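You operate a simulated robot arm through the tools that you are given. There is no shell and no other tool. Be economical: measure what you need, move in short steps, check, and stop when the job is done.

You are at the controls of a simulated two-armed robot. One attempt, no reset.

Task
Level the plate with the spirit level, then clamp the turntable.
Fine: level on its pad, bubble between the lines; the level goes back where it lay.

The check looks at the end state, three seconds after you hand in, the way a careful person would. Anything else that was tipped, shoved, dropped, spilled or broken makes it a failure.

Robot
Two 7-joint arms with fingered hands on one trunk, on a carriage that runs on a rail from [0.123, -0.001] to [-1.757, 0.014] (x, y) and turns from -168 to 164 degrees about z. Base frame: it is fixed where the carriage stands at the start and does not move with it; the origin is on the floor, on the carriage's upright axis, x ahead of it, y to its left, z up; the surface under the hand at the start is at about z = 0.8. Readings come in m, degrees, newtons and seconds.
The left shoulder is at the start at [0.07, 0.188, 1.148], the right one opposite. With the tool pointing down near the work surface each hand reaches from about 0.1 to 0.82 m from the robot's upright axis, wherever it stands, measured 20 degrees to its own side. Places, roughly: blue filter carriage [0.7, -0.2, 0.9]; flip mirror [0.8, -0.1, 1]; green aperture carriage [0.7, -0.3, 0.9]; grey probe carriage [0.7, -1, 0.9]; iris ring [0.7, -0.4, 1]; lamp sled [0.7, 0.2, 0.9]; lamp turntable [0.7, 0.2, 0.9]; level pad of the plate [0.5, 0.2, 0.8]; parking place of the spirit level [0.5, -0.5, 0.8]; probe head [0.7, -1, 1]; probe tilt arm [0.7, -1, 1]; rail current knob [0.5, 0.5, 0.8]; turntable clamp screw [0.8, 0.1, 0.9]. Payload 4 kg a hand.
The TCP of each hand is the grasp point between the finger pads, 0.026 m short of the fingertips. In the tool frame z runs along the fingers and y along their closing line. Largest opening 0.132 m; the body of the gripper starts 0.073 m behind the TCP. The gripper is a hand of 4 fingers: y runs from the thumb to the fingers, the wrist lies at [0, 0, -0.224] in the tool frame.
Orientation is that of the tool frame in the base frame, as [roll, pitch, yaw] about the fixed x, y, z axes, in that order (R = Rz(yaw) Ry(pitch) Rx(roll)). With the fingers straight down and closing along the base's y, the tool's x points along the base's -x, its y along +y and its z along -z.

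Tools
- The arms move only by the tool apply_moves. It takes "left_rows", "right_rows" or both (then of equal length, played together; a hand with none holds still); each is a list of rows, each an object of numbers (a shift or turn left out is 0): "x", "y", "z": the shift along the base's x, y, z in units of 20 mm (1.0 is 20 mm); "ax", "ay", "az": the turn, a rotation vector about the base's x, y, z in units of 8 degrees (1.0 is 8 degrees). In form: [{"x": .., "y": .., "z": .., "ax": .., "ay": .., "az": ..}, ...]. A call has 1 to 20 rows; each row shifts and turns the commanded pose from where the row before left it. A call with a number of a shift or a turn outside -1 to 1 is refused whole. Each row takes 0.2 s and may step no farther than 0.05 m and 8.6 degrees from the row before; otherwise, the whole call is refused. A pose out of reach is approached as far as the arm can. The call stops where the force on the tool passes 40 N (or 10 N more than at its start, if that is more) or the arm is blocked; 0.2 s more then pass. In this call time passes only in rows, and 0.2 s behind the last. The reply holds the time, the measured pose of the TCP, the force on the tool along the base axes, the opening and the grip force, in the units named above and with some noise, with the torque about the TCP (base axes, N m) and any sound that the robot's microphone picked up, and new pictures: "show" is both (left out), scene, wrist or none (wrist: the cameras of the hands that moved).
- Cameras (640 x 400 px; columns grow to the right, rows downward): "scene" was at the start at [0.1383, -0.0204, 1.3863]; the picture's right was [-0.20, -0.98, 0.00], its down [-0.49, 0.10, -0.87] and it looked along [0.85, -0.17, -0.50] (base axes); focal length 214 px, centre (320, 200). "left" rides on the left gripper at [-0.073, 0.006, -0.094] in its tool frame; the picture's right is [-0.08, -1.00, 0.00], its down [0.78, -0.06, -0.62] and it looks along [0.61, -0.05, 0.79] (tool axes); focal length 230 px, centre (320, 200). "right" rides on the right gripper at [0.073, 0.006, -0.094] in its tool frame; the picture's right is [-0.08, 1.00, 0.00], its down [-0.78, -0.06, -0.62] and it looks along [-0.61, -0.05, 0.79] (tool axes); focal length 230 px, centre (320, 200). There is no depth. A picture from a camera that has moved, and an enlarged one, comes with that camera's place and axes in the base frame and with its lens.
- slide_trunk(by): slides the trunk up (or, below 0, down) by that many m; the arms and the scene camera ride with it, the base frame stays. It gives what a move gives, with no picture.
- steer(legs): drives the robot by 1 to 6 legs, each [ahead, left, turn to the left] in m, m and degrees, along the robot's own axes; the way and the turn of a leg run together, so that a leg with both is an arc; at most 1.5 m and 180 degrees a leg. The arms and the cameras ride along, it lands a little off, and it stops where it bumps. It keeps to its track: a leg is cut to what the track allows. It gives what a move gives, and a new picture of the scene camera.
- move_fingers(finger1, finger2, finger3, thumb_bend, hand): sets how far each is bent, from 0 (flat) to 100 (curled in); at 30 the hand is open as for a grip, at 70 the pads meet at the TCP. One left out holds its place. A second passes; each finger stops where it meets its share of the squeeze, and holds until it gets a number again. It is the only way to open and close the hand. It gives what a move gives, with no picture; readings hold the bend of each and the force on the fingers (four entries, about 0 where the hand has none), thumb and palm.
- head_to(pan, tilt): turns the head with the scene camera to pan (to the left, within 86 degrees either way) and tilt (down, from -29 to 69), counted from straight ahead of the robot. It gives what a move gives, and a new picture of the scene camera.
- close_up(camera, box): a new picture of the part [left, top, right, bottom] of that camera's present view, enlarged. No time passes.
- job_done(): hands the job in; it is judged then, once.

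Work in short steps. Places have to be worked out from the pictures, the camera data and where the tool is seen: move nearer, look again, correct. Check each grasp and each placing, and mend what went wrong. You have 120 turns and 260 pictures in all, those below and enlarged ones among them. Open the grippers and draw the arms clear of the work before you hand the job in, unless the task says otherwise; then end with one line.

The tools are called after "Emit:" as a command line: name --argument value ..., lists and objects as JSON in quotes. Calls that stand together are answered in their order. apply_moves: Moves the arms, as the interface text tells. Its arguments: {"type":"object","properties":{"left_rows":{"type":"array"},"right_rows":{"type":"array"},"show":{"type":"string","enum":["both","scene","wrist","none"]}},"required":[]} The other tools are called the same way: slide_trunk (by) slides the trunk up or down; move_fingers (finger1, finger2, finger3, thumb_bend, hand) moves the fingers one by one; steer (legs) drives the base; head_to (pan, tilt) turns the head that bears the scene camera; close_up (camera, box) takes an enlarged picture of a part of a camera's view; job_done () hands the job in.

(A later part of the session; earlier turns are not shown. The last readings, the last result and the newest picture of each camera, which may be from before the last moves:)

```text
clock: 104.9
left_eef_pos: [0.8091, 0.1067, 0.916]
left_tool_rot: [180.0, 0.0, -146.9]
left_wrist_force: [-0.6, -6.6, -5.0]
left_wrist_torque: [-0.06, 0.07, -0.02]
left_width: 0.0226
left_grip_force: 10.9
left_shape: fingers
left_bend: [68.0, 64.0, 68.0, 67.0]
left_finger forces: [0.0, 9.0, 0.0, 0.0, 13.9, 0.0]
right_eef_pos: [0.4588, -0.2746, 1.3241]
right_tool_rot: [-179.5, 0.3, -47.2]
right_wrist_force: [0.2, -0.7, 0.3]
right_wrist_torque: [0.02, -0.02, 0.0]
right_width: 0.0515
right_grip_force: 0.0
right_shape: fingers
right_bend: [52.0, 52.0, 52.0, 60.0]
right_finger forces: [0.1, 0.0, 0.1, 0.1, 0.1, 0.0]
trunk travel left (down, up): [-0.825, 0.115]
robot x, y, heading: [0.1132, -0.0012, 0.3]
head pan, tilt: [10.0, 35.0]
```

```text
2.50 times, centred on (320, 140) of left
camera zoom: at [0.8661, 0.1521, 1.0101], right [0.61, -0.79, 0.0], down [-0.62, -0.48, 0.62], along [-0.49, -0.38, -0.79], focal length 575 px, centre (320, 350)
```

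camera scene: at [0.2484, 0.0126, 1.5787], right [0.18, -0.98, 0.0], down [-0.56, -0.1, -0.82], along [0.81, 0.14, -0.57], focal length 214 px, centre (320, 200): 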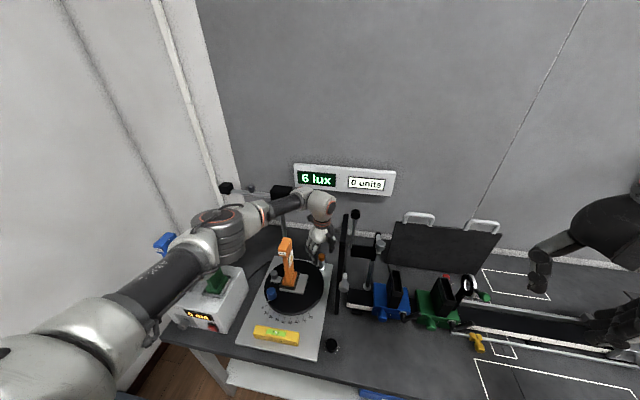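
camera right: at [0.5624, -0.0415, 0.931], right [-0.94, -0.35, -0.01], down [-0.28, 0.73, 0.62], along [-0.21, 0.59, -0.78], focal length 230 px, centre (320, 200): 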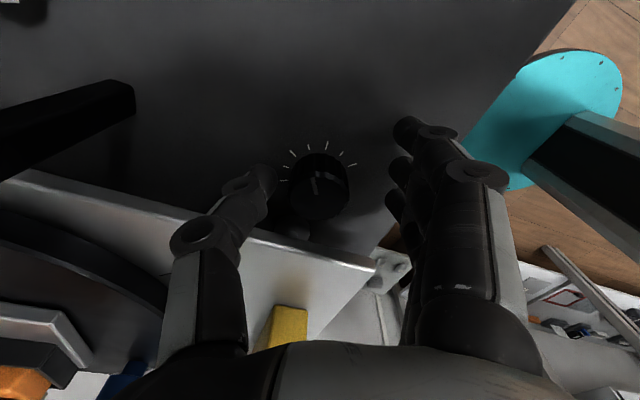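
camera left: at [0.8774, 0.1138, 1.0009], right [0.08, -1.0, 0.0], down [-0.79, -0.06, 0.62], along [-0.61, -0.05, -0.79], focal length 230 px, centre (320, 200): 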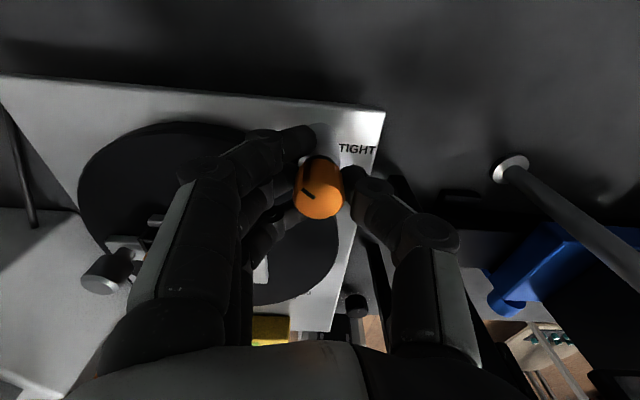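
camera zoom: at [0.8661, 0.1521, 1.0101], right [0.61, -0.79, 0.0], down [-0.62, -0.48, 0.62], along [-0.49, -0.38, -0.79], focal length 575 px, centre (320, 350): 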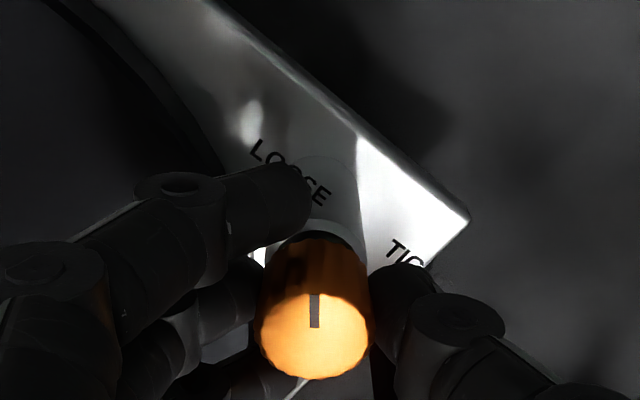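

Now the pointer turns with the hand. I'll continue another 40° clockwise.

Emit:
apply_moves --left_rows '[{"az": -0.5}, {"az": -0.5}, {"az": -0.5}, {"az": -0.5}, {"az": -0.5}, {"az": -0.5}, {"az": -0.5}, {"az": -0.5}, {"az": -0.5}, {"az": -0.5}]' --show "none"

Emit:
close_up --camera "left" --box '[210, 60, 430, 220]'

Emit:
close_up --camera "scene" --box '[210, 180, 370, 350]'

```text
clock: 107.1
left_eef_pos: [0.8084, 0.1081, 0.9171]
left_tool_rot: [-180.0, 0.0, 173.2]
left_wrist_force: [-4.6, -5.7, -7.6]
left_wrist_torque: [-0.04, 0.11, 0.04]
left_width: 0.0228
left_grip_force: 11.3
left_shape: fingers
left_bend: [68.0, 64.0, 68.0, 67.0]
left_finger forces: [0.1, 7.3, 0.0, 0.0, 14.7, 0.0]
right_eef_pos: [0.4587, -0.2747, 1.3244]
right_tool_rot: [-179.5, 0.3, -47.2]
right_wrist_force: [-0.1, -1.2, -0.3]
right_wrist_torque: [0.0, 0.0, -0.01]
right_width: 0.0519
right_grip_force: 0.1
right_shape: fingers
right_bend: [52.0, 52.0, 52.0, 60.0]
right_finger forces: [0.0, 0.0, 0.1, 0.0, 0.1, 0.0]
trunk travel left (down, up): [-0.825, 0.115]
robot x, y, heading: [0.1094, -0.0032, 0.3]
head pan, tilt: [10.0, 35.0]
```

```text
2.50 times, centred on (320, 140) of left
camera zoom: at [0.8806, 0.1054, 1.0104], right [-0.04, -1.0, 0.0], down [-0.79, 0.03, 0.62], along [-0.62, 0.03, -0.79], focal length 575 px, centre (320, 350)
```

zoom: 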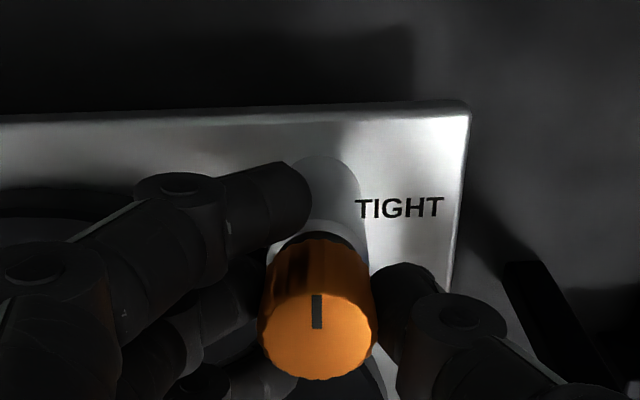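

```text
2.35 times, centred on (290, 265) of scene
camera zoom: at [0.2484, 0.0115, 1.5787], right [0.18, -0.98, 0.0], down [-0.56, -0.1, -0.82], along [0.81, 0.14, -0.57], focal length 505 px, centre (391, 47)
```

zoom: 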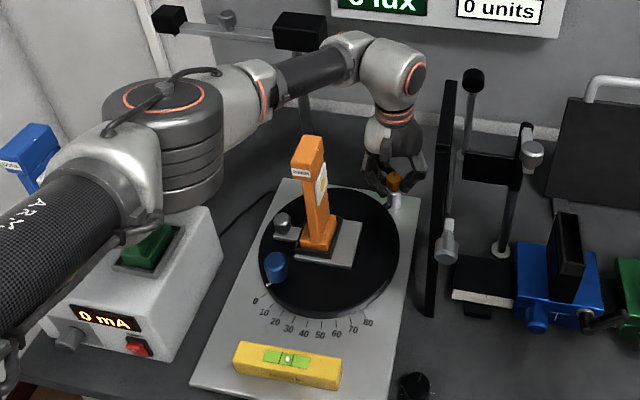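

The pointer is now midway. I'll turn the remaining 44° toward TIGHT.

Emit:
apply_moves --left_rows '[{"az": -0.5}, {"az": -0.5}, {"az": -0.5}, {"az": -0.5}, {"az": -0.5}, {"az": -0.5}, {"az": -0.5}, {"az": -0.5}, {"az": -0.5}, {"az": -0.5}, {"az": -0.5}]' --show "none"

Emit:
close_up --camera "left" --box '[210, 60, 430, 220]'

Emit:
close_up --camera "scene" --box '[240, 180, 360, 300]'

```text
clock: 109.5
left_eef_pos: [0.808, 0.1089, 0.917]
left_tool_rot: [-179.9, 0.0, 129.2]
left_wrist_force: [-9.8, 1.8, -9.2]
left_wrist_torque: [0.11, 0.14, -0.01]
left_width: 0.0232
left_grip_force: 10.9
left_shape: fingers
left_bend: [68.0, 64.0, 68.0, 67.0]
left_finger forces: [0.1, 7.2, 0.0, 0.0, 14.4, 0.0]
right_eef_pos: [0.4583, -0.2733, 1.3255]
right_tool_rot: [-179.5, 0.2, -47.2]
right_wrist_force: [-0.4, 0.4, 0.7]
right_wrist_torque: [-0.02, -0.03, -0.02]
right_width: 0.0515
right_grip_force: 0.2
right_shape: fingers
right_bend: [52.0, 52.0, 52.0, 60.0]
right_finger forces: [0.0, 0.0, 0.0, 0.0, 0.1, 0.0]
trunk travel left (down, up): [-0.825, 0.115]
robot x, y, heading: [0.1117, -0.0027, 0.4]
head pan, tilt: [10.0, 35.0]
```

```text
2.50 times, centred on (320, 140) of left
camera zoom: at [0.8581, 0.0558, 1.0107], right [-0.72, -0.69, 0.0], down [-0.54, 0.57, 0.62], along [-0.43, 0.45, -0.79], focal length 575 px, centre (320, 350)
```

zoom: 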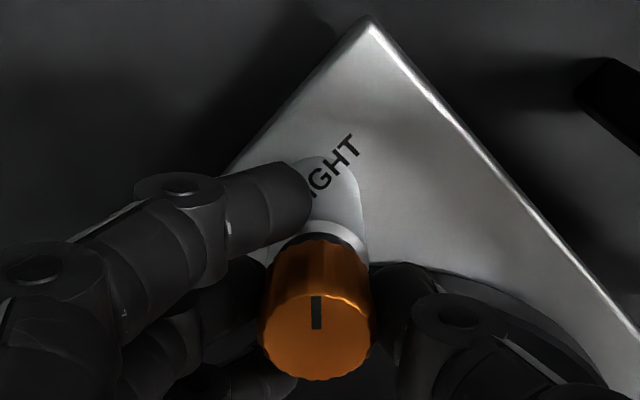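

```text
3.33 times, centred on (300, 240) of scene
camera zoom: at [0.2477, 0.0132, 1.5787], right [0.18, -0.98, 0.0], down [-0.56, -0.1, -0.82], along [0.81, 0.14, -0.57], focal length 715 px, centre (387, 67)
```

zoom: 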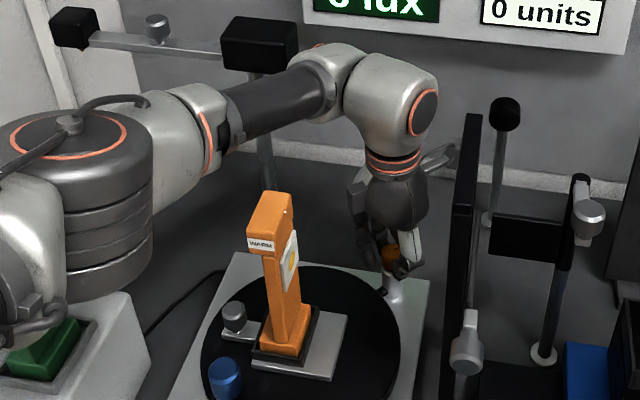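

The pointer now aims at TIGHT, with no stop felt yet. I'll turn another 16° to seat it against a stop, and check.

Emit:
apply_moves --left_rows '[{"az": -0.5}, {"az": -0.5}, {"az": -0.5}, {"az": -0.5}]' --show "none"

Emit:
close_up --camera "left" --box '[210, 60, 430, 220]'

```text
clock: 110.5
left_eef_pos: [0.8078, 0.1082, 0.9158]
left_tool_rot: [180.0, 0.1, 113.2]
left_wrist_force: [-3.5, -1.3, -4.4]
left_wrist_torque: [0.0, 0.03, 0.2]
left_width: 0.0232
left_grip_force: 11.3
left_shape: fingers
left_bend: [68.0, 64.0, 68.0, 67.0]
left_finger forces: [0.0, 9.1, 0.1, 0.0, 13.1, 0.0]
right_eef_pos: [0.4587, -0.2736, 1.3247]
right_tool_rot: [-179.5, 0.3, -47.2]
right_wrist_force: [-0.9, 0.1, -0.9]
right_wrist_torque: [0.0, 0.0, -0.02]
right_width: 0.0515
right_grip_force: 0.0
right_shape: fingers
right_bend: [52.0, 52.0, 52.0, 60.0]
right_finger forces: [0.0, 0.0, 0.0, 0.0, 0.0, 0.1]
trunk travel left (down, up): [-0.825, 0.115]
robot x, y, heading: [0.1137, -0.0004, 0.1]
head pan, tilt: [10.0, 35.0]
```

```text
2.50 times, centred on (320, 140) of left
camera zoom: at [0.8418, 0.0429, 1.0105], right [-0.89, -0.46, 0.0], down [-0.37, 0.7, 0.62], along [-0.29, 0.54, -0.79], focal length 575 px, centre (320, 350)
```

zoom: 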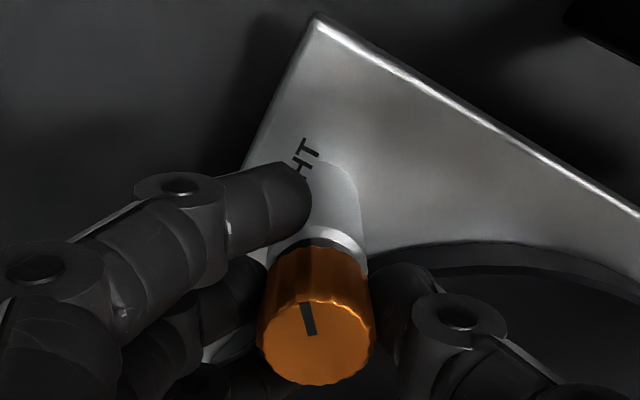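

The torque rose to 0.2 N m and the grip began to slip, so the clamp is at its tight stop. I'll release and rise straight up, then check the pointer and bubble.

Emit:
move_fingers --hand "left" --finger1 52 --finger2 52 --finger3 52 --thumb_bend 52

Emit:
apply_moves --left_rows '[{"z": 0.5}, {"z": 0.5}, {"z": 1}, {"z": 1}, {"z": 1}, {"z": 1}, {"z": 1}, {"z": 1}, {"z": 1, "az": 0.9}, {"z": 1, "az": 0.9}, {"z": 1, "az": 0.9}, {"z": 1, "az": 0.9}, {"z": 1, "az": 0.9}, {"z": 1, "az": 0.9}, {"z": 1, "az": 0.9}, {"z": 1, "az": 0.9}]' --show "wrist"

Emit:
close_up --camera "left" --box '[220, 0, 420, 140]'

Emit:
close_up --camera "scene" --box '[220, 300, 340, 370]'

```text
clock: 111.5
left_eef_pos: [0.8078, 0.1079, 0.9155]
left_tool_rot: [-180.0, 0.1, 113.3]
left_wrist_force: [0.5, 0.7, 0.4]
left_wrist_torque: [0.01, 0.0, 0.01]
left_width: 0.0635
left_grip_force: 0.1
left_shape: fingers
left_bend: [52.0, 52.0, 52.0, 52.0]
left_finger forces: [0.0, 0.0, 0.0, 0.0, 0.0, 0.0]
right_eef_pos: [0.4599, -0.2731, 1.3239]
right_tool_rot: [-179.5, 0.3, -47.2]
right_wrist_force: [0.3, 0.4, 0.0]
right_wrist_torque: [0.02, 0.0, -0.04]
right_width: 0.0517
right_grip_force: 0.1
right_shape: fingers
right_bend: [52.0, 52.0, 52.0, 60.0]
right_finger forces: [0.1, 0.1, 0.1, 0.0, 0.1, 0.0]
trunk travel left (down, up): [-0.825, 0.115]
robot x, y, heading: [0.1139, 0.0016, 0.3]
head pan, tilt: [10.0, 35.0]
```

```text
clock: 114.9
left_eef_pos: [0.808, 0.108, 1.2186]
left_tool_rot: [180.0, 0.0, 171.0]
left_wrist_force: [0.2, 0.1, -0.6]
left_wrist_torque: [0.03, 0.0, 0.01]
left_width: 0.0636
left_grip_force: 0.0
left_shape: fingers
left_bend: [52.0, 52.0, 52.0, 52.0]
left_finger forces: [0.0, 0.1, 0.0, 0.1, 0.0, 0.1]
right_eef_pos: [0.4591, -0.2732, 1.3251]
right_tool_rot: [-179.5, 0.2, -47.2]
right_wrist_force: [-0.5, 0.9, -0.5]
right_wrist_torque: [0.0, 0.02, 0.0]
right_width: 0.0515
right_grip_force: 0.0
right_shape: fingers
right_bend: [52.0, 52.0, 52.0, 60.0]
right_finger forces: [0.1, 0.0, 0.1, 0.1, 0.1, 0.1]
trunk travel left (down, up): [-0.825, 0.115]
robot x, y, heading: [0.1144, 0.0003, 0.5]
head pan, tilt: [10.0, 35.0]
camera left: at [0.8802, 0.1025, 1.3113], right [-0.08, -1.0, 0.0], down [-0.78, 0.06, 0.62], along [-0.61, 0.05, -0.79], focal length 230 px, centre (320, 200)
```

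left: 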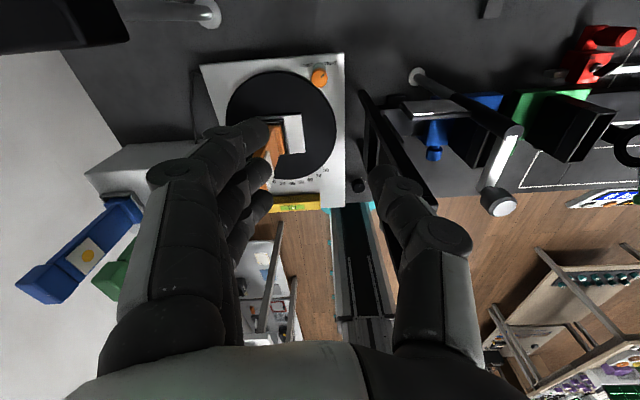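

```text
2.86 times, centred on (320, 70) of left
camera zoom: at [0.8802, 0.1025, 1.3113], right [-0.08, -1.0, 0.0], down [-0.78, 0.06, 0.62], along [-0.61, 0.05, -0.79], focal length 657 px, centre (320, 571)
```

zoom: 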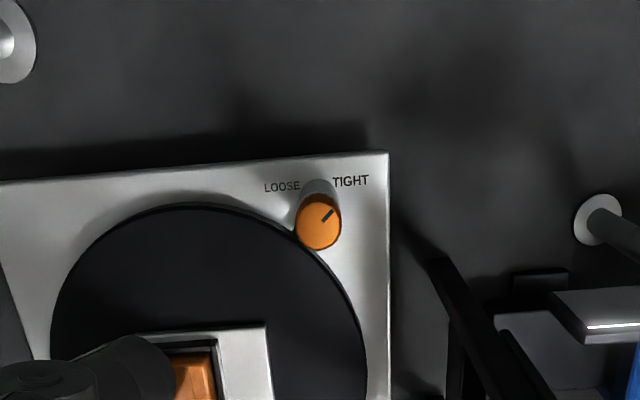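

```text
5.33 times, centred on (280, 335) of scene
camera zoom: at [0.2476, 0.0122, 1.5787], right [0.18, -0.98, 0.0], down [-0.56, -0.1, -0.82], along [0.81, 0.14, -0.57], focal length 1144 px, centre (533, -520)
```

zoom: 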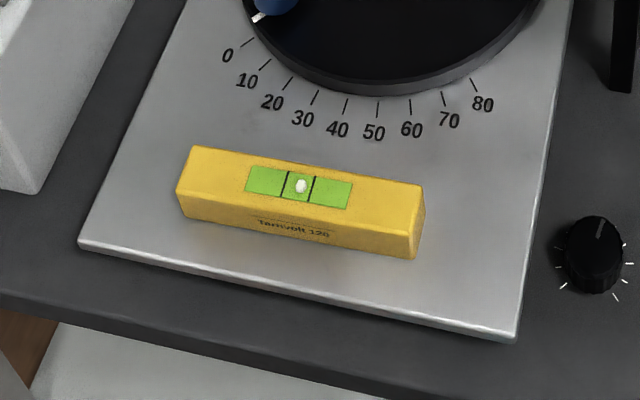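

The pointer is on TIGHT, the turntable still reads 0, and the bubble sits between the lines. I'll retract the left arm up and back now.

Emit:
apply_moves --left_rows '[{"z": 1}, {"z": 1}, {"z": 1, "x": -0.5}, {"z": 1, "x": -1}, {"x": -1, "y": 0.5, "z": 0.5}, {"x": -1, "y": 1, "z": 0.5}, {"x": -1, "y": 1, "z": 0.5}, {"x": -1, "y": 1, "z": 0.5}, {"x": -1, "y": 1, "z": 0.5}, {"x": -1, "y": 1}, {"x": -1, "y": 1}, {"x": -1, "y": 1}, {"x": -1, "y": 1}, {"x": -1, "y": 1}, {"x": -1, "y": 1}]' --show "none"

Emit:
steer --legs '[[-0.235, 0, 0]]'

Emit:
slide_trunk --by -0.13

Emit:
head_to --pan 0 --tilt 45

```text
clock: 118.1
left_eef_pos: [0.5556, 0.3189, 1.3439]
left_tool_rot: [-179.9, 0.1, 170.9]
left_wrist_force: [0.7, -0.4, -0.5]
left_wrist_torque: [0.0, 0.02, 0.0]
left_width: 0.0635
left_grip_force: 0.1
left_shape: fingers
left_bend: [52.0, 52.0, 52.0, 52.0]
left_finger forces: [0.0, 0.1, 0.0, 0.0, 0.0, 0.1]
right_eef_pos: [0.4564, -0.2734, 1.3251]
right_tool_rot: [-179.5, 0.2, -47.2]
right_wrist_force: [-0.4, 0.0, 0.6]
right_wrist_torque: [0.01, 0.02, -0.03]
right_width: 0.0513
right_grip_force: 0.1
right_shape: fingers
right_bend: [52.0, 52.0, 52.0, 60.0]
right_finger forces: [0.0, 0.0, 0.1, 0.0, 0.1, 0.0]
trunk travel left (down, up): [-0.825, 0.115]
robot x, y, heading: [0.1112, 0.0002, 0.2]
head pan, tilt: [10.0, 35.0]
```

```text
clock: 119.9
left_eef_pos: [0.3194, 0.3234, 1.3418]
left_tool_rot: [-179.8, -0.1, 171.4]
left_wrist_force: [0.7, 0.8, 0.3]
left_wrist_torque: [-0.03, -0.01, -0.01]
left_width: 0.0633
left_grip_force: 0.1
left_shape: fingers
left_bend: [52.0, 52.0, 52.0, 52.0]
left_finger forces: [0.0, 0.0, 0.0, 0.1, 0.0, 0.0]
right_eef_pos: [0.2267, -0.2686, 1.3238]
right_tool_rot: [-179.6, 0.3, -46.8]
right_wrist_force: [0.8, 0.0, 0.9]
right_wrist_torque: [-0.02, 0.03, 0.0]
right_width: 0.0516
right_grip_force: 0.0
right_shape: fingers
right_bend: [52.0, 52.0, 52.0, 60.0]
right_finger forces: [0.0, 0.1, 0.1, 0.0, 0.0, 0.1]
trunk travel left (down, up): [-0.825, 0.115]
robot x, y, heading: [-0.1288, 0.0034, 0.5]
head pan, tilt: [10.0, 35.0]
camera scene: at [0.013, 0.0159, 1.5784], right [0.19, -0.98, 0.0], down [-0.57, -0.11, -0.82], along [0.8, 0.15, -0.58], focal length 214 px, centre (320, 200)
```

scene: 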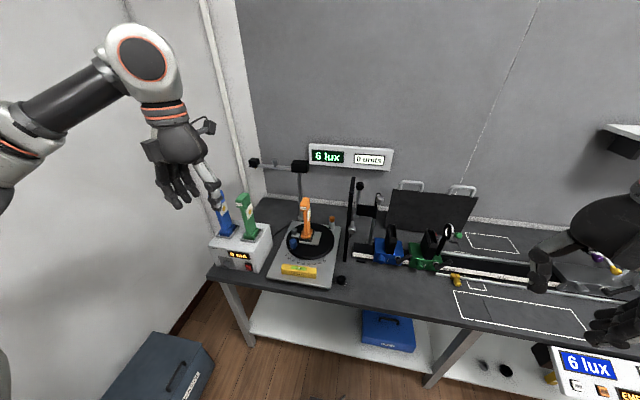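

```text
clock: 121.5
left_eef_pos: [0.3164, 0.3248, 1.2143]
left_tool_rot: [-179.9, 0.0, 171.4]
left_wrist_force: [0.3, -0.7, -0.7]
left_wrist_torque: [0.0, 0.0, 0.0]
left_width: 0.0635
left_grip_force: 0.0
left_shape: fingers
left_bend: [52.0, 52.0, 52.0, 52.0]
left_finger forces: [0.1, 0.0, 0.1, 0.1, 0.0, 0.0]
right_eef_pos: [0.2237, -0.2685, 1.195]
right_tool_rot: [-179.6, 0.3, -46.7]
right_wrist_force: [0.5, -0.5, -0.1]
right_wrist_torque: [0.02, -0.04, 0.0]
right_width: 0.0517
right_grip_force: 0.0
right_shape: fingers
right_bend: [52.0, 52.0, 52.0, 60.0]
right_finger forces: [0.0, 0.0, 0.0, 0.1, 0.0, 0.0]
trunk travel left (down, up): [-0.695, 0.245]
robot x, y, heading: [-0.1263, 0.0006, 0.7]
head pan, tilt: [10.0, 35.0]
```

```text
clock: 122.2
left_eef_pos: [0.3169, 0.3245, 1.213]
left_tool_rot: [-180.0, 0.0, 171.4]
left_wrist_force: [-0.1, 1.1, 0.8]
left_wrist_torque: [-0.03, -0.02, 0.06]
left_width: 0.0632
left_grip_force: 0.1
left_shape: fingers
left_bend: [52.0, 52.0, 52.0, 52.0]
left_finger forces: [0.0, 0.0, 0.0, 0.0, 0.0, 0.0]
right_eef_pos: [0.2236, -0.2688, 1.1942]
right_tool_rot: [-179.4, 0.4, -46.8]
right_wrist_force: [0.0, 0.1, -0.3]
right_wrist_torque: [0.0, 0.01, 0.02]
right_width: 0.0515
right_grip_force: 0.0
right_shape: fingers
right_bend: [52.0, 52.0, 52.0, 60.0]
right_finger forces: [0.0, 0.1, 0.0, 0.0, 0.0, 0.0]
trunk travel left (down, up): [-0.695, 0.245]
robot x, y, heading: [-0.1227, -0.0018, 0.6]
head pan, tilt: [0.0, 45.0]
camera scene: at [0.0051, 0.0005, 1.4339], right [0.01, -1.0, 0.0], down [-0.71, -0.01, -0.71], along [0.71, 0.01, -0.71], focal length 214 px, centre (320, 200)
```

scene: 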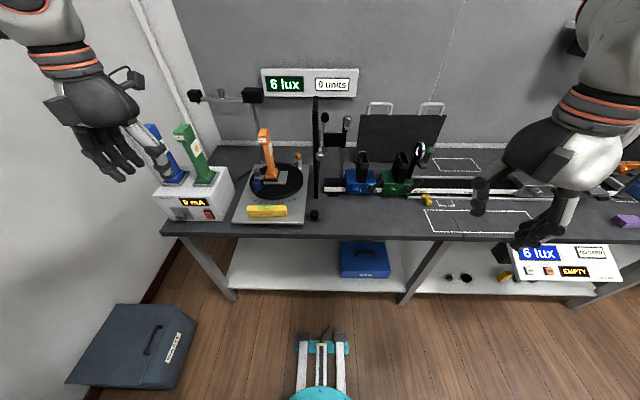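

I'll bring the right hand back over the level, high first, with its closing line across x again.

Emit:
apply_moves --right_rows '[{"x": 0.6, "y": 1, "z": -0.2, "az": -0.3}, {"x": 0.6, "y": 1, "z": -0.2, "az": -0.3}, {"x": 0.6, "y": 1, "z": -0.2, "az": -0.3}, {"x": 0.6, "y": 1, "z": -0.2, "az": -0.3}, {"x": 0.6, "y": 1, "z": -0.2, "az": -0.3}, {"x": 0.6, "y": 1, "z": -0.2, "az": -0.3}, {"x": 0.6, "y": 1, "z": -0.2, "az": -0.3}, {"x": 0.6, "y": 1, "z": -0.2, "az": -0.3}, {"x": 0.6, "y": 1, "z": -0.2, "az": -0.3}, {"x": 0.6, "y": 1, "z": -0.2, "az": -0.3}, {"x": 0.7, "y": 1, "z": -0.2, "az": -0.3}, {"x": 0.7, "y": 1, "z": -0.2, "az": -0.3}, {"x": 0.7, "y": 1, "z": -0.2, "az": -0.3}, {"x": 0.7, "y": 1, "z": -0.2, "az": -0.3}, {"x": 0.7, "y": 1, "z": -0.2, "az": -0.3}, {"x": 0.7, "y": 1, "z": -0.2, "az": -0.3}, {"x": 0.7, "y": 1, "z": -0.2, "az": -0.3}, {"x": 0.7, "y": 1, "z": -0.2, "az": -0.3}, {"x": 0.7, "y": 1, "z": -0.2}, {"x": 0.6, "y": 1, "z": -0.2}]' --show "none"

Emit:
apply_moves --right_rows '[{"x": 0.6, "y": 0.9, "z": -0.8}, {"x": 0.6, "y": 0.9, "z": -0.8}, {"x": 0.7, "y": 0.9, "z": -0.8}, {"y": 0.7, "z": -0.8}, {"z": -0.8}]'

Emit:
close_up --camera "scene" --box '[220, 110, 380, 240]'

```text
clock: 126.4
left_eef_pos: [0.3165, 0.3245, 1.2127]
left_tool_rot: [-179.9, 0.0, 171.4]
left_wrist_force: [0.3, 0.3, 1.6]
left_wrist_torque: [-0.03, -0.05, 0.03]
left_width: 0.0637
left_grip_force: 0.1
left_shape: fingers
left_bend: [52.0, 52.0, 52.0, 52.0]
left_finger forces: [0.0, 0.0, 0.0, 0.0, 0.0, 0.1]
right_eef_pos: [0.4796, 0.1336, 1.1138]
right_tool_rot: [-179.6, 0.2, -89.7]
right_wrist_force: [0.6, 0.8, -0.3]
right_wrist_torque: [-0.05, 0.02, 0.01]
right_width: 0.0517
right_grip_force: 0.1
right_shape: fingers
right_bend: [52.0, 52.0, 52.0, 60.0]
right_finger forces: [0.0, 0.0, 0.1, 0.1, 0.0, 0.1]
trunk travel left (down, up): [-0.695, 0.245]
robot x, y, heading: [-0.1261, -0.0, 0.4]
head pan, tilt: [0.0, 45.0]
```

```text
clock: 127.6
left_eef_pos: [0.3182, 0.3238, 1.2128]
left_tool_rot: [180.0, 0.0, 171.4]
left_wrist_force: [0.4, -0.6, 0.8]
left_wrist_torque: [0.01, -0.02, -0.02]
left_width: 0.0636
left_grip_force: 0.0
left_shape: fingers
left_bend: [52.0, 52.0, 52.0, 52.0]
left_finger forces: [0.0, 0.1, 0.0, 0.0, 0.1, 0.0]
right_eef_pos: [0.4968, 0.1693, 1.0419]
right_tool_rot: [-179.5, 0.2, -89.8]
right_wrist_force: [-0.3, 0.2, 0.3]
right_wrist_torque: [0.04, 0.02, -0.04]
right_width: 0.0514
right_grip_force: 0.1
right_shape: fingers
right_bend: [52.0, 52.0, 52.0, 60.0]
right_finger forces: [0.1, 0.0, 0.1, 0.0, 0.0, 0.0]
right hand out of reach, approached as far as the arm can: row 2, 3, 4
trunk travel left (down, up): [-0.695, 0.245]
robot x, y, heading: [-0.1245, -0.0001, 0.6]
head pan, tilt: [0.0, 45.0]
camera scene: at [0.0056, -0.0002, 1.4338], right [0.01, -1.0, 0.0], down [-0.71, -0.01, -0.71], along [0.71, 0.01, -0.71], focal length 214 px, centre (320, 200)
camera right: at [0.4911, 0.0949, 1.1343], right [-1.0, 0.07, -0.01], down [0.05, 0.78, 0.62], along [0.05, 0.62, -0.78], focal length 230 px, centre (320, 200)
```

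scene: 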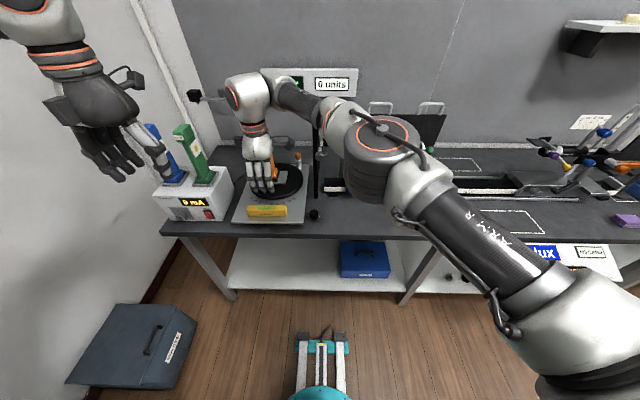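
right: 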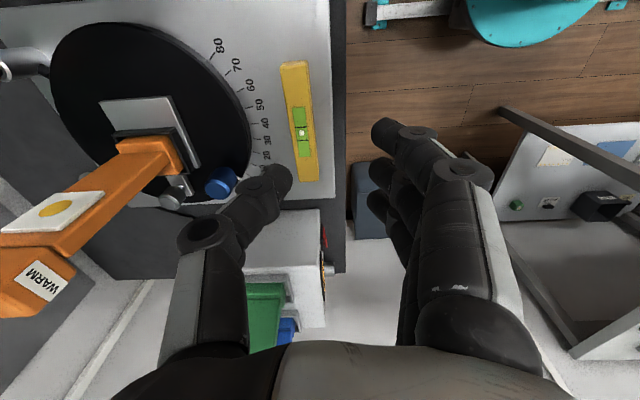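

```text
3.08 times, centred on (300, 175) of scene
camera zoom: at [0.0056, -0.0002, 1.4338], right [0.01, -1.0, 0.0], down [-0.71, -0.01, -0.71], along [0.71, 0.01, -0.71], focal length 660 px, centre (382, 277)
```

zoom: 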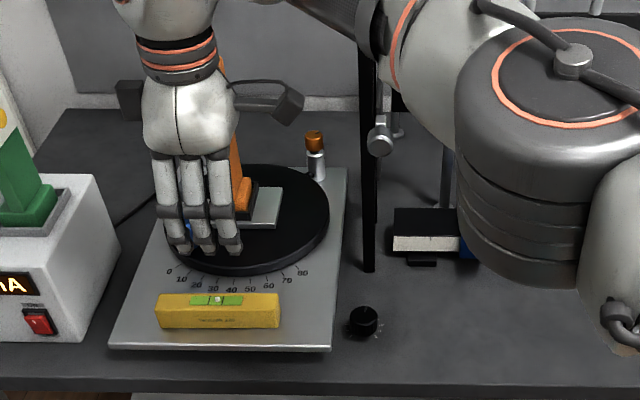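

I'm slightly short of reach, so I'll drive forward 0.07 m and read the pose.

Emit:
apply_moves --right_rows '[{"x": -1}, {"x": -1}]' --show "none"

Emit:
steer --legs '[[0.075, 0, -0.5]]'

Emit:
apply_moves --right_rows '[{}]' --show "wrist"

```text
clock: 128.2
left_eef_pos: [0.3166, 0.3235, 1.2137]
left_tool_rot: [180.0, 0.2, 171.4]
left_wrist_force: [-0.2, 0.0, -0.2]
left_wrist_torque: [0.01, 0.02, -0.01]
left_width: 0.0636
left_grip_force: 0.0
left_shape: fingers
left_bend: [52.0, 52.0, 52.0, 52.0]
left_finger forces: [0.1, 0.1, 0.0, 0.0, 0.0, 0.1]
right_eef_pos: [0.4555, 0.1691, 1.0423]
right_tool_rot: [-179.5, 0.3, -89.8]
right_wrist_force: [-0.5, -0.6, -0.4]
right_wrist_torque: [-0.02, 0.03, 0.0]
right_width: 0.0516
right_grip_force: 0.1
right_shape: fingers
right_bend: [52.0, 52.0, 52.0, 60.0]
right_finger forces: [0.0, 0.1, 0.1, 0.1, 0.0, 0.0]
trunk travel left (down, up): [-0.695, 0.245]
robot x, y, heading: [-0.1284, -0.0026, 0.8]
head pan, tilt: [0.0, 45.0]
```

```text
clock: 129.2
left_eef_pos: [0.3925, 0.3211, 1.2141]
left_tool_rot: [-179.9, 0.1, 170.9]
left_wrist_force: [0.1, -0.3, -0.8]
left_wrist_torque: [0.01, 0.0, -0.01]
left_width: 0.0637
left_grip_force: 0.0
left_shape: fingers
left_bend: [52.0, 52.0, 52.0, 52.0]
left_finger forces: [0.0, 0.1, 0.0, 0.1, 0.0, 0.1]
right_eef_pos: [0.5294, 0.1654, 1.0435]
right_tool_rot: [-179.5, 0.3, -90.4]
right_wrist_force: [-0.2, 0.4, -0.4]
right_wrist_torque: [0.01, -0.01, 0.0]
right_width: 0.0516
right_grip_force: 0.1
right_shape: fingers
right_bend: [52.0, 52.0, 52.0, 60.0]
right_finger forces: [0.1, 0.0, 0.1, 0.1, 0.0, 0.0]
trunk travel left (down, up): [-0.695, 0.245]
robot x, y, heading: [-0.0546, -0.0001, 0.2]
head pan, tilt: [0.0, 45.0]
camera scene: at [0.0782, -0.0015, 1.4341], right [0.0, -1.0, 0.0], down [-0.71, 0.0, -0.71], along [0.71, 0.0, -0.71], focal length 214 px, centre (320, 200)
```

scene: 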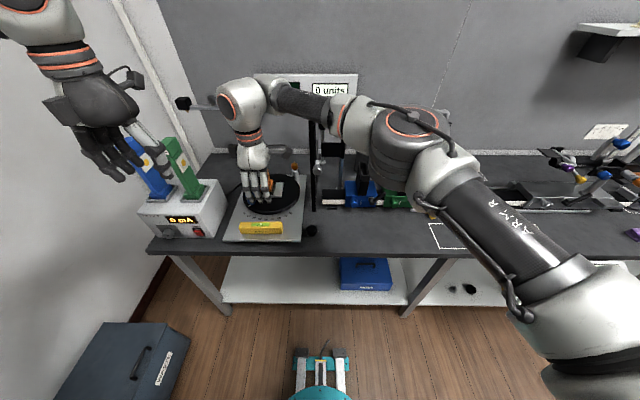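

```text
clock: 129.6
left_eef_pos: [0.3913, 0.3204, 1.2147]
left_tool_rot: [180.0, 0.2, 171.0]
left_wrist_force: [-0.1, -0.3, 0.1]
left_wrist_torque: [-0.01, 0.0, 0.01]
left_width: 0.0633
left_grip_force: 0.0
left_shape: fingers
left_bend: [52.0, 52.0, 52.0, 52.0]
left_finger forces: [0.0, 0.0, 0.1, 0.1, 0.0, 0.0]
right_eef_pos: [0.5297, 0.1642, 1.0431]
right_tool_rot: [-179.3, 0.3, -90.3]
right_wrist_force: [-0.5, 0.4, 0.3]
right_wrist_torque: [-0.02, -0.05, 0.0]
right_width: 0.0518
right_grip_force: 0.1
right_shape: fingers
right_bend: [52.0, 52.0, 52.0, 60.0]
right_finger forces: [0.0, 0.0, 0.0, 0.0, 0.1, 0.0]
trunk travel left (down, up): [-0.695, 0.245]
robot x, y, heading: [-0.0521, 0.0009, -0.2]
head pan, tilt: [0.0, 45.0]
camera right: at [0.5228, 0.0913, 1.1362], right [-1.0, 0.08, -0.01], down [0.06, 0.78, 0.62], along [0.06, 0.62, -0.78], focal length 230 px, centre (320, 200)
```

right: 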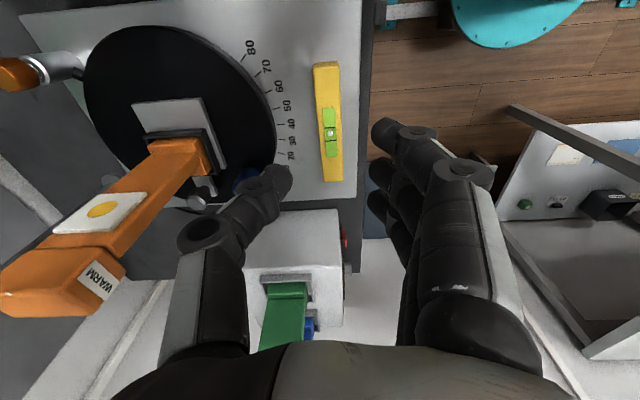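

The level's centre reads (0.522, 0.198), turned about 1° counter-clockwise. I'll move above it and down to z ≈ 0.90, then look.

Emit:
apply_moves --right_rows '[{"x": -0.2, "y": 0.85, "az": 0.17}, {"x": -0.18, "y": 0.85, "z": -0.5}, {"z": -1}, {"z": -1}, {"z": -1}, {"z": -1}, {"z": -1}, {"z": -0.6}, {"z": -0.4}]' --show "wrist"

Emit:
move_fingers --hand "right" --finger1 50 --finger2 50 --finger3 50 --thumb_bend 56

Emit:
close_up --camera "scene" --box '[220, 150, 460, 300]'

```text
clock: 131.6
left_eef_pos: [0.3955, 0.3203, 1.213]
left_tool_rot: [179.9, -0.1, 170.9]
left_wrist_force: [0.1, 0.2, 0.3]
left_wrist_torque: [0.01, -0.04, 0.01]
left_width: 0.0633
left_grip_force: 0.0
left_shape: fingers
left_bend: [52.0, 52.0, 52.0, 52.0]
left_finger forces: [0.0, 0.0, 0.0, 0.0, 0.0, 0.0]
right_eef_pos: [0.5242, 0.1987, 0.9093]
right_tool_rot: [-179.4, 0.3, -89.0]
right_wrist_force: [1.0, 0.3, 0.6]
right_wrist_torque: [-0.01, 0.01, 0.0]
right_width: 0.0515
right_grip_force: 0.1
right_shape: fingers
right_bend: [52.0, 52.0, 52.0, 60.0]
right_finger forces: [0.0, 0.0, 0.1, 0.0, 0.1, 0.0]
trunk travel left (down, up): [-0.695, 0.245]
robot x, y, heading: [-0.05, -0.0001, 0.3]
head pan, tilt: [0.0, 45.0]
camera right: at [0.5195, 0.1243, 1.0044], right [-1.0, 0.06, -0.01], down [0.04, 0.78, 0.62], along [0.04, 0.62, -0.78], focal length 230 px, centre (320, 200)
```

right: 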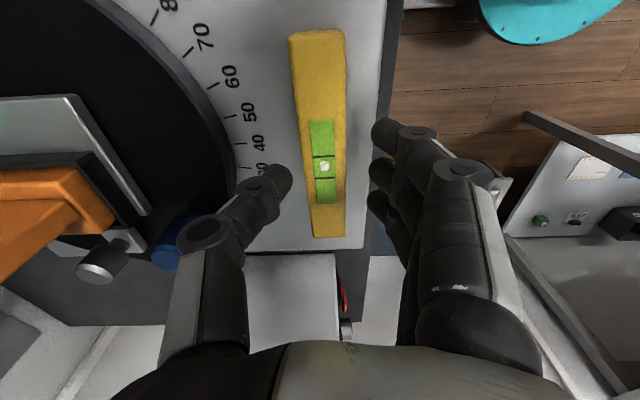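

```text
clock: 132.6
left_eef_pos: [0.3958, 0.3202, 1.2129]
left_tool_rot: [-179.9, 0.1, 170.8]
left_wrist_force: [0.0, 0.7, 0.5]
left_wrist_torque: [0.0, 0.01, 0.04]
left_width: 0.0633
left_grip_force: 0.1
left_shape: fingers
left_bend: [52.0, 52.0, 52.0, 52.0]
left_finger forces: [0.0, 0.0, 0.0, 0.1, 0.1, 0.0]
right_eef_pos: [0.524, 0.1976, 0.9105]
right_tool_rot: [-179.5, 0.3, -89.1]
right_wrist_force: [-0.1, 0.5, -0.3]
right_wrist_torque: [0.0, -0.01, 0.0]
right_width: 0.0602
right_grip_force: 0.1
right_shape: fingers
right_bend: [50.0, 50.0, 50.0, 56.0]
right_finger forces: [0.0, 0.1, 0.0, 0.0, 0.1, 0.0]
trunk travel left (down, up): [-0.695, 0.245]
robot x, y, heading: [-0.0528, 0.0054, 0.1]
head pan, tilt: [0.0, 45.0]
```

```text
2.67 times, centred on (340, 225) of scene
camera zoom: at [0.08, -0.0013, 1.4338], right [0.0, -1.0, 0.0], down [-0.71, 0.0, -0.71], along [0.71, 0.0, -0.71], focal length 572 px, centre (267, 133)
```

zoom: 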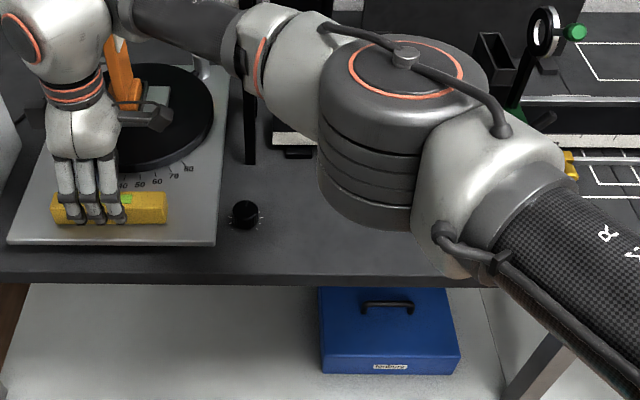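

Aligned within a few mm. I'll lower to the grasp height and close.

Emit:
apply_moves --right_rows '[{"x": -0.1, "z": -0.6}, {"z": -0.6}, {"z": -0.5}]' --show "none"

Emit:
move_fingers --hand "right" --finger1 66 --finger2 66 --finger3 66 --thumb_bend 66

Emit:
close_up --camera "right" --box '[160, 0, 480, 280]'

```text
clock: 133.4
left_eef_pos: [0.3938, 0.3201, 1.2133]
left_tool_rot: [180.0, 0.0, 170.9]
left_wrist_force: [-0.7, -0.7, 0.2]
left_wrist_torque: [0.03, -0.03, 0.0]
left_width: 0.0636
left_grip_force: 0.0
left_shape: fingers
left_bend: [52.0, 52.0, 52.0, 52.0]
left_finger forces: [0.0, 0.1, 0.0, 0.1, 0.0, 0.1]
right_eef_pos: [0.5221, 0.1963, 0.8786]
right_tool_rot: [-179.3, 0.4, -89.1]
right_wrist_force: [0.2, 0.6, -0.1]
right_wrist_torque: [-0.02, -0.03, -0.01]
right_width: 0.0605
right_grip_force: 0.2
right_shape: fingers
right_bend: [50.0, 50.0, 50.0, 56.0]
right_finger forces: [0.0, 0.0, 0.0, 0.0, 0.0, 0.0]
trunk travel left (down, up): [-0.695, 0.245]
robot x, y, heading: [-0.0503, -0.0005, 0.3]
head pan, tilt: [0.0, 45.0]
```

```text
clock: 134.4
left_eef_pos: [0.3953, 0.3199, 1.2144]
left_tool_rot: [-180.0, 0.1, 171.0]
left_wrist_force: [-0.4, -0.5, 0.4]
left_wrist_torque: [0.01, 0.01, 0.02]
left_width: 0.0637
left_grip_force: 0.1
left_shape: fingers
left_bend: [52.0, 52.0, 52.0, 52.0]
left_finger forces: [0.1, 0.0, 0.1, 0.0, 0.0, 0.0]
right_eef_pos: [0.521, 0.1956, 0.8784]
right_tool_rot: [-179.4, 0.3, -89.0]
right_wrist_force: [-0.3, 0.5, 0.0]
right_wrist_torque: [0.03, 0.02, 0.02]
right_width: 0.0329
right_grip_force: 6.0
right_shape: fingers
right_bend: [63.0, 63.0, 63.0, 64.0]
right_finger forces: [2.2, 2.1, 2.1, 0.0, 6.2, 0.0]
trunk travel left (down, up): [-0.695, 0.245]
robot x, y, heading: [-0.0528, -0.0009, 0.0]
head pan, tilt: [0.0, 45.0]
```

```text
1.43 times, centred on (320, 140) of right
camera zoom: at [0.5167, 0.1222, 0.9714], right [-1.0, 0.06, -0.01], down [0.04, 0.78, 0.62], along [0.04, 0.62, -0.78], focal length 329 px, centre (320, 286)
```

zoom: 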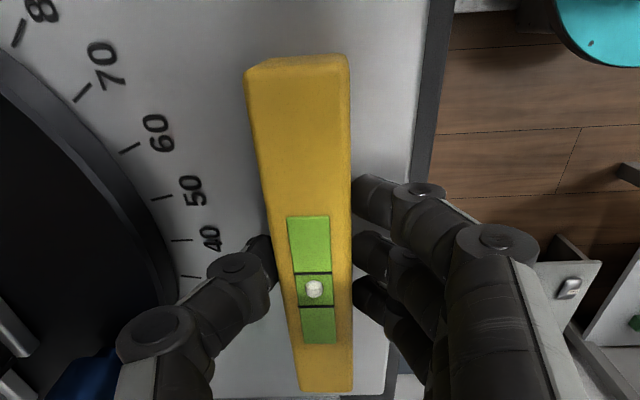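

The level is gripped at nearly the same spot along it as before. I'll lift straight up and start carrying it back to the right.

Emit:
apply_moves --right_rows '[{"z": 0.5}, {"z": 0.5}, {"z": 1}, {"z": 1}, {"z": 1}, {"z": 1}, {"z": 1}, {"y": -1, "z": 0.3}, {"y": -1}, {"y": -1}, {"y": -1}, {"y": -1}, {"y": -1}, {"y": -1}, {"y": -1}, {"y": -1}, {"y": -1}, {"y": -1}, {"y": -1}, {"y": -1}]'

Emit:
apply_moves --right_rows '[{"y": -1}, {"y": -1}, {"y": -1}, {"y": -1}, {"y": -1}, {"y": -1}, {"y": -1}, {"y": -1}, {"y": -1}, {"y": -1}, {"y": -1}, {"y": -1}, {"y": -1}, {"y": -1}, {"y": -1}, {"y": -1}]' --show "both"

```text
clock: 138.6
left_eef_pos: [0.395, 0.3202, 1.2138]
left_tool_rot: [179.9, 0.0, 170.8]
left_wrist_force: [-0.5, -0.1, 0.5]
left_wrist_torque: [0.0, -0.01, -0.07]
left_width: 0.0635
left_grip_force: 0.1
left_shape: fingers
left_bend: [52.0, 52.0, 52.0, 52.0]
left_finger forces: [0.0, 0.0, 0.0, 0.0, 0.1, 0.0]
right_eef_pos: [0.5219, -0.0636, 1.0053]
right_tool_rot: [-179.4, 0.3, -89.0]
right_wrist_force: [0.2, -0.1, -1.7]
right_wrist_torque: [-0.01, -0.02, 0.01]
right_width: 0.0328
right_grip_force: 6.3
right_shape: fingers
right_bend: [63.0, 63.0, 63.0, 64.0]
right_finger forces: [2.1, 2.0, 1.9, 0.0, 6.1, 0.0]
trunk travel left (down, up): [-0.695, 0.245]
robot x, y, heading: [-0.0557, -0.0016, 0.3]
head pan, tilt: [0.0, 45.0]
camera scene: at [0.0801, -0.0022, 1.4338], right [0.0, -1.0, 0.0], down [-0.71, 0.0, -0.71], along [0.71, 0.0, -0.71], focal length 214 px, centre (320, 200)
camera right: at [0.5173, -0.1361, 1.0986], right [-1.0, 0.06, -0.01], down [0.04, 0.78, 0.62], along [0.04, 0.62, -0.78], focal length 230 px, centre (320, 200)
```

scene: 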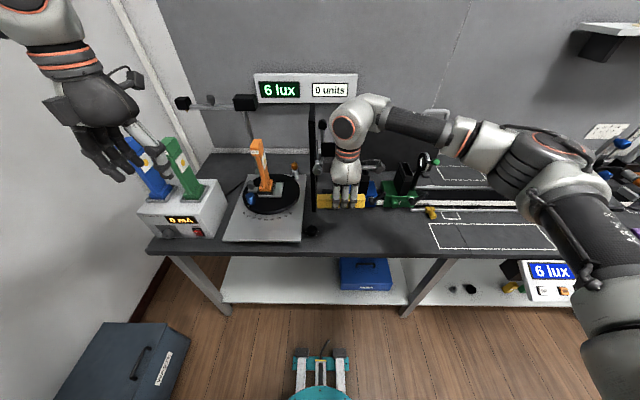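
right: 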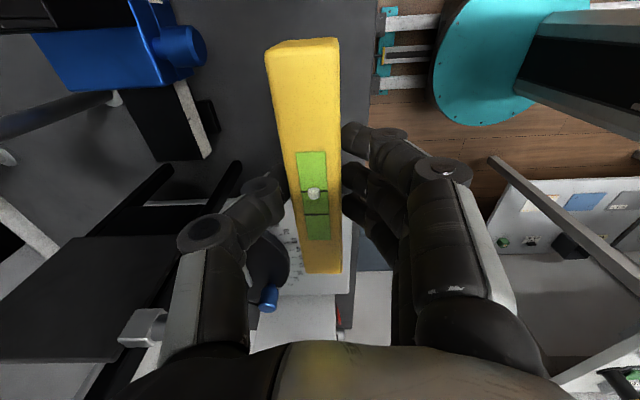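

```text
clock: 142.0
left_eef_pos: [0.3937, 0.3187, 1.2137]
left_tool_rot: [-179.9, 0.1, 170.8]
left_wrist_force: [0.1, 0.0, -0.6]
left_wrist_torque: [0.03, 0.04, 0.01]
left_width: 0.0635
left_grip_force: 0.1
left_shape: fingers
left_bend: [52.0, 52.0, 52.0, 52.0]
left_finger forces: [0.0, 0.1, 0.1, 0.0, 0.0, 0.0]
right_eef_pos: [0.5226, -0.382, 1.0035]
right_tool_rot: [-179.5, 0.3, -89.0]
right_wrist_force: [0.0, -0.3, -0.6]
right_wrist_torque: [0.04, -0.04, -0.02]
right_width: 0.033
right_grip_force: 6.5
right_shape: fingers
right_bend: [63.0, 63.0, 63.0, 64.0]
right_finger forces: [2.2, 2.0, 1.8, 0.0, 6.1, 0.0]
trunk travel left (down, up): [-0.695, 0.245]
robot x, y, heading: [-0.0511, -0.0026, 0.1]
head pan, tilt: [0.0, 45.0]
camera scene: at [0.0799, -0.0021, 1.4339], right [0.0, -1.0, 0.0], down [-0.71, 0.0, -0.71], along [0.71, 0.0, -0.71], focal length 214 px, centre (320, 200)
camera right: at [0.5182, -0.4564, 1.0972], right [-1.0, 0.06, -0.01], down [0.04, 0.78, 0.62], along [0.04, 0.62, -0.78], focal length 230 px, centre (320, 200)
```

scene: 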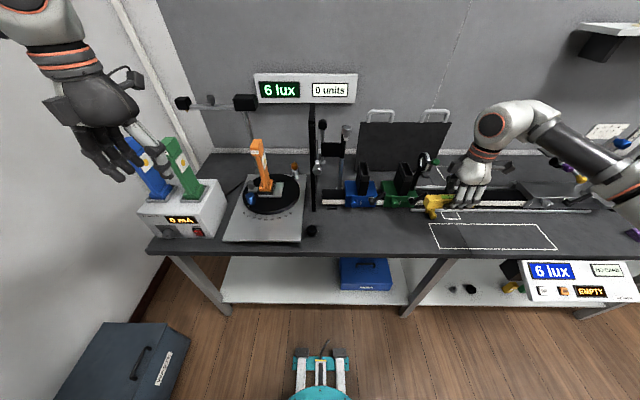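
right: 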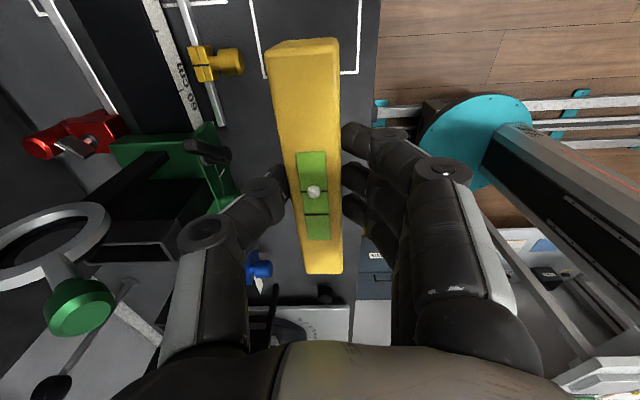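

I'll carry it the last stretch to y = -0.525, restoring the original yaw and levelling the hand, then go down to about 12 mm above the table.

Emit:
apply_moves --right_rows '[{"y": -1, "az": -0.12, "ay": 0.04}, {"y": -1, "az": -0.12, "ay": 0.035}, {"y": -1, "az": -0.12, "ax": -0.04}, {"y": -1}, {"y": -1}, {"y": -1}, {"y": -1}, {"y": -0.15, "z": -1}, {"z": -1}, {"z": -1}, {"z": -1}, {"z": -1}, {"z": -1}, {"z": -1}]'

Emit:
close_up --camera "scene" --box '[400, 170, 580, 280]'

```text
clock: 145.0
left_eef_pos: [0.3951, 0.3192, 1.2141]
left_tool_rot: [-180.0, 0.1, 170.9]
left_wrist_force: [-0.1, 0.7, -0.3]
left_wrist_torque: [0.02, -0.01, -0.01]
left_width: 0.0635
left_grip_force: 0.1
left_shape: fingers
left_bend: [52.0, 52.0, 52.0, 52.0]
left_finger forces: [0.0, 0.0, 0.0, 0.0, 0.1, 0.1]
right_eef_pos: [0.5244, -0.5267, 0.8631]
right_tool_rot: [179.9, 0.0, -91.9]
right_wrist_force: [-0.2, 0.2, -1.6]
right_wrist_torque: [-0.01, -0.02, 0.01]
right_width: 0.0325
right_grip_force: 5.6
right_shape: fingers
right_bend: [63.0, 63.0, 63.0, 64.0]
right_finger forces: [2.1, 2.0, 1.9, 0.0, 6.1, 0.0]
trunk travel left (down, up): [-0.695, 0.245]
robot x, y, heading: [-0.0516, -0.0004, 0.1]
head pan, tilt: [0.0, 45.0]
camera scene: at [0.0804, -0.0018, 1.4338], right [0.0, -1.0, 0.0], down [-0.71, 0.0, -0.71], along [0.71, 0.0, -0.71], focal length 214 px, centre (320, 200)
camera right: at [0.5164, -0.5992, 0.958], right [-0.99, 0.11, 0.0], down [0.09, 0.78, 0.62], along [0.07, 0.61, -0.79], focal length 230 px, centre (320, 200)
```

scene: 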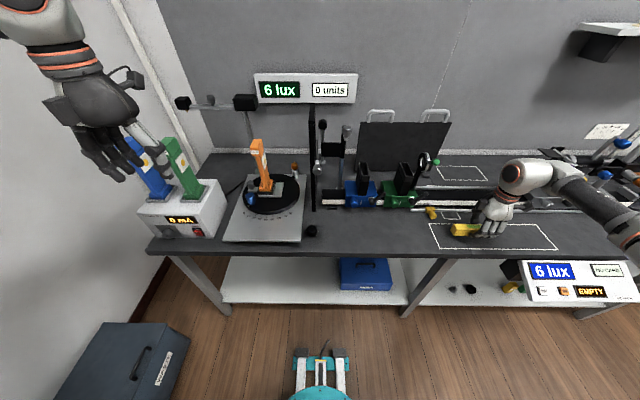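
right: 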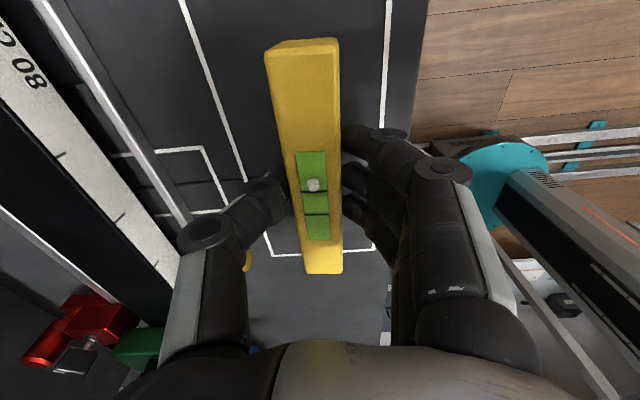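

```text
3.56 times, centred on (490, 225) of scene
camera zoom: at [0.0804, -0.0018, 1.4338], right [0.0, -1.0, 0.0], down [-0.71, 0.0, -0.71], along [0.71, 0.0, -0.71], focal length 763 px, centre (-284, 111)
```

zoom: 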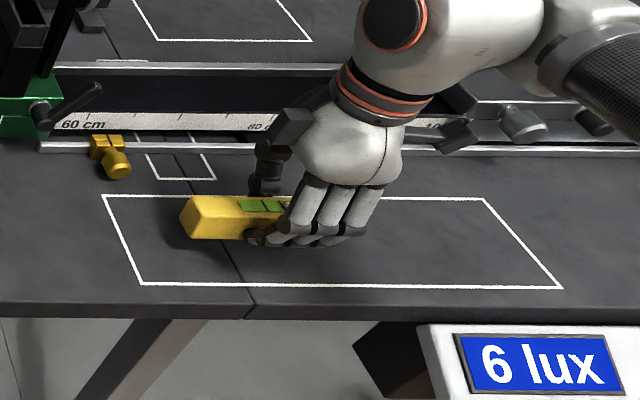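

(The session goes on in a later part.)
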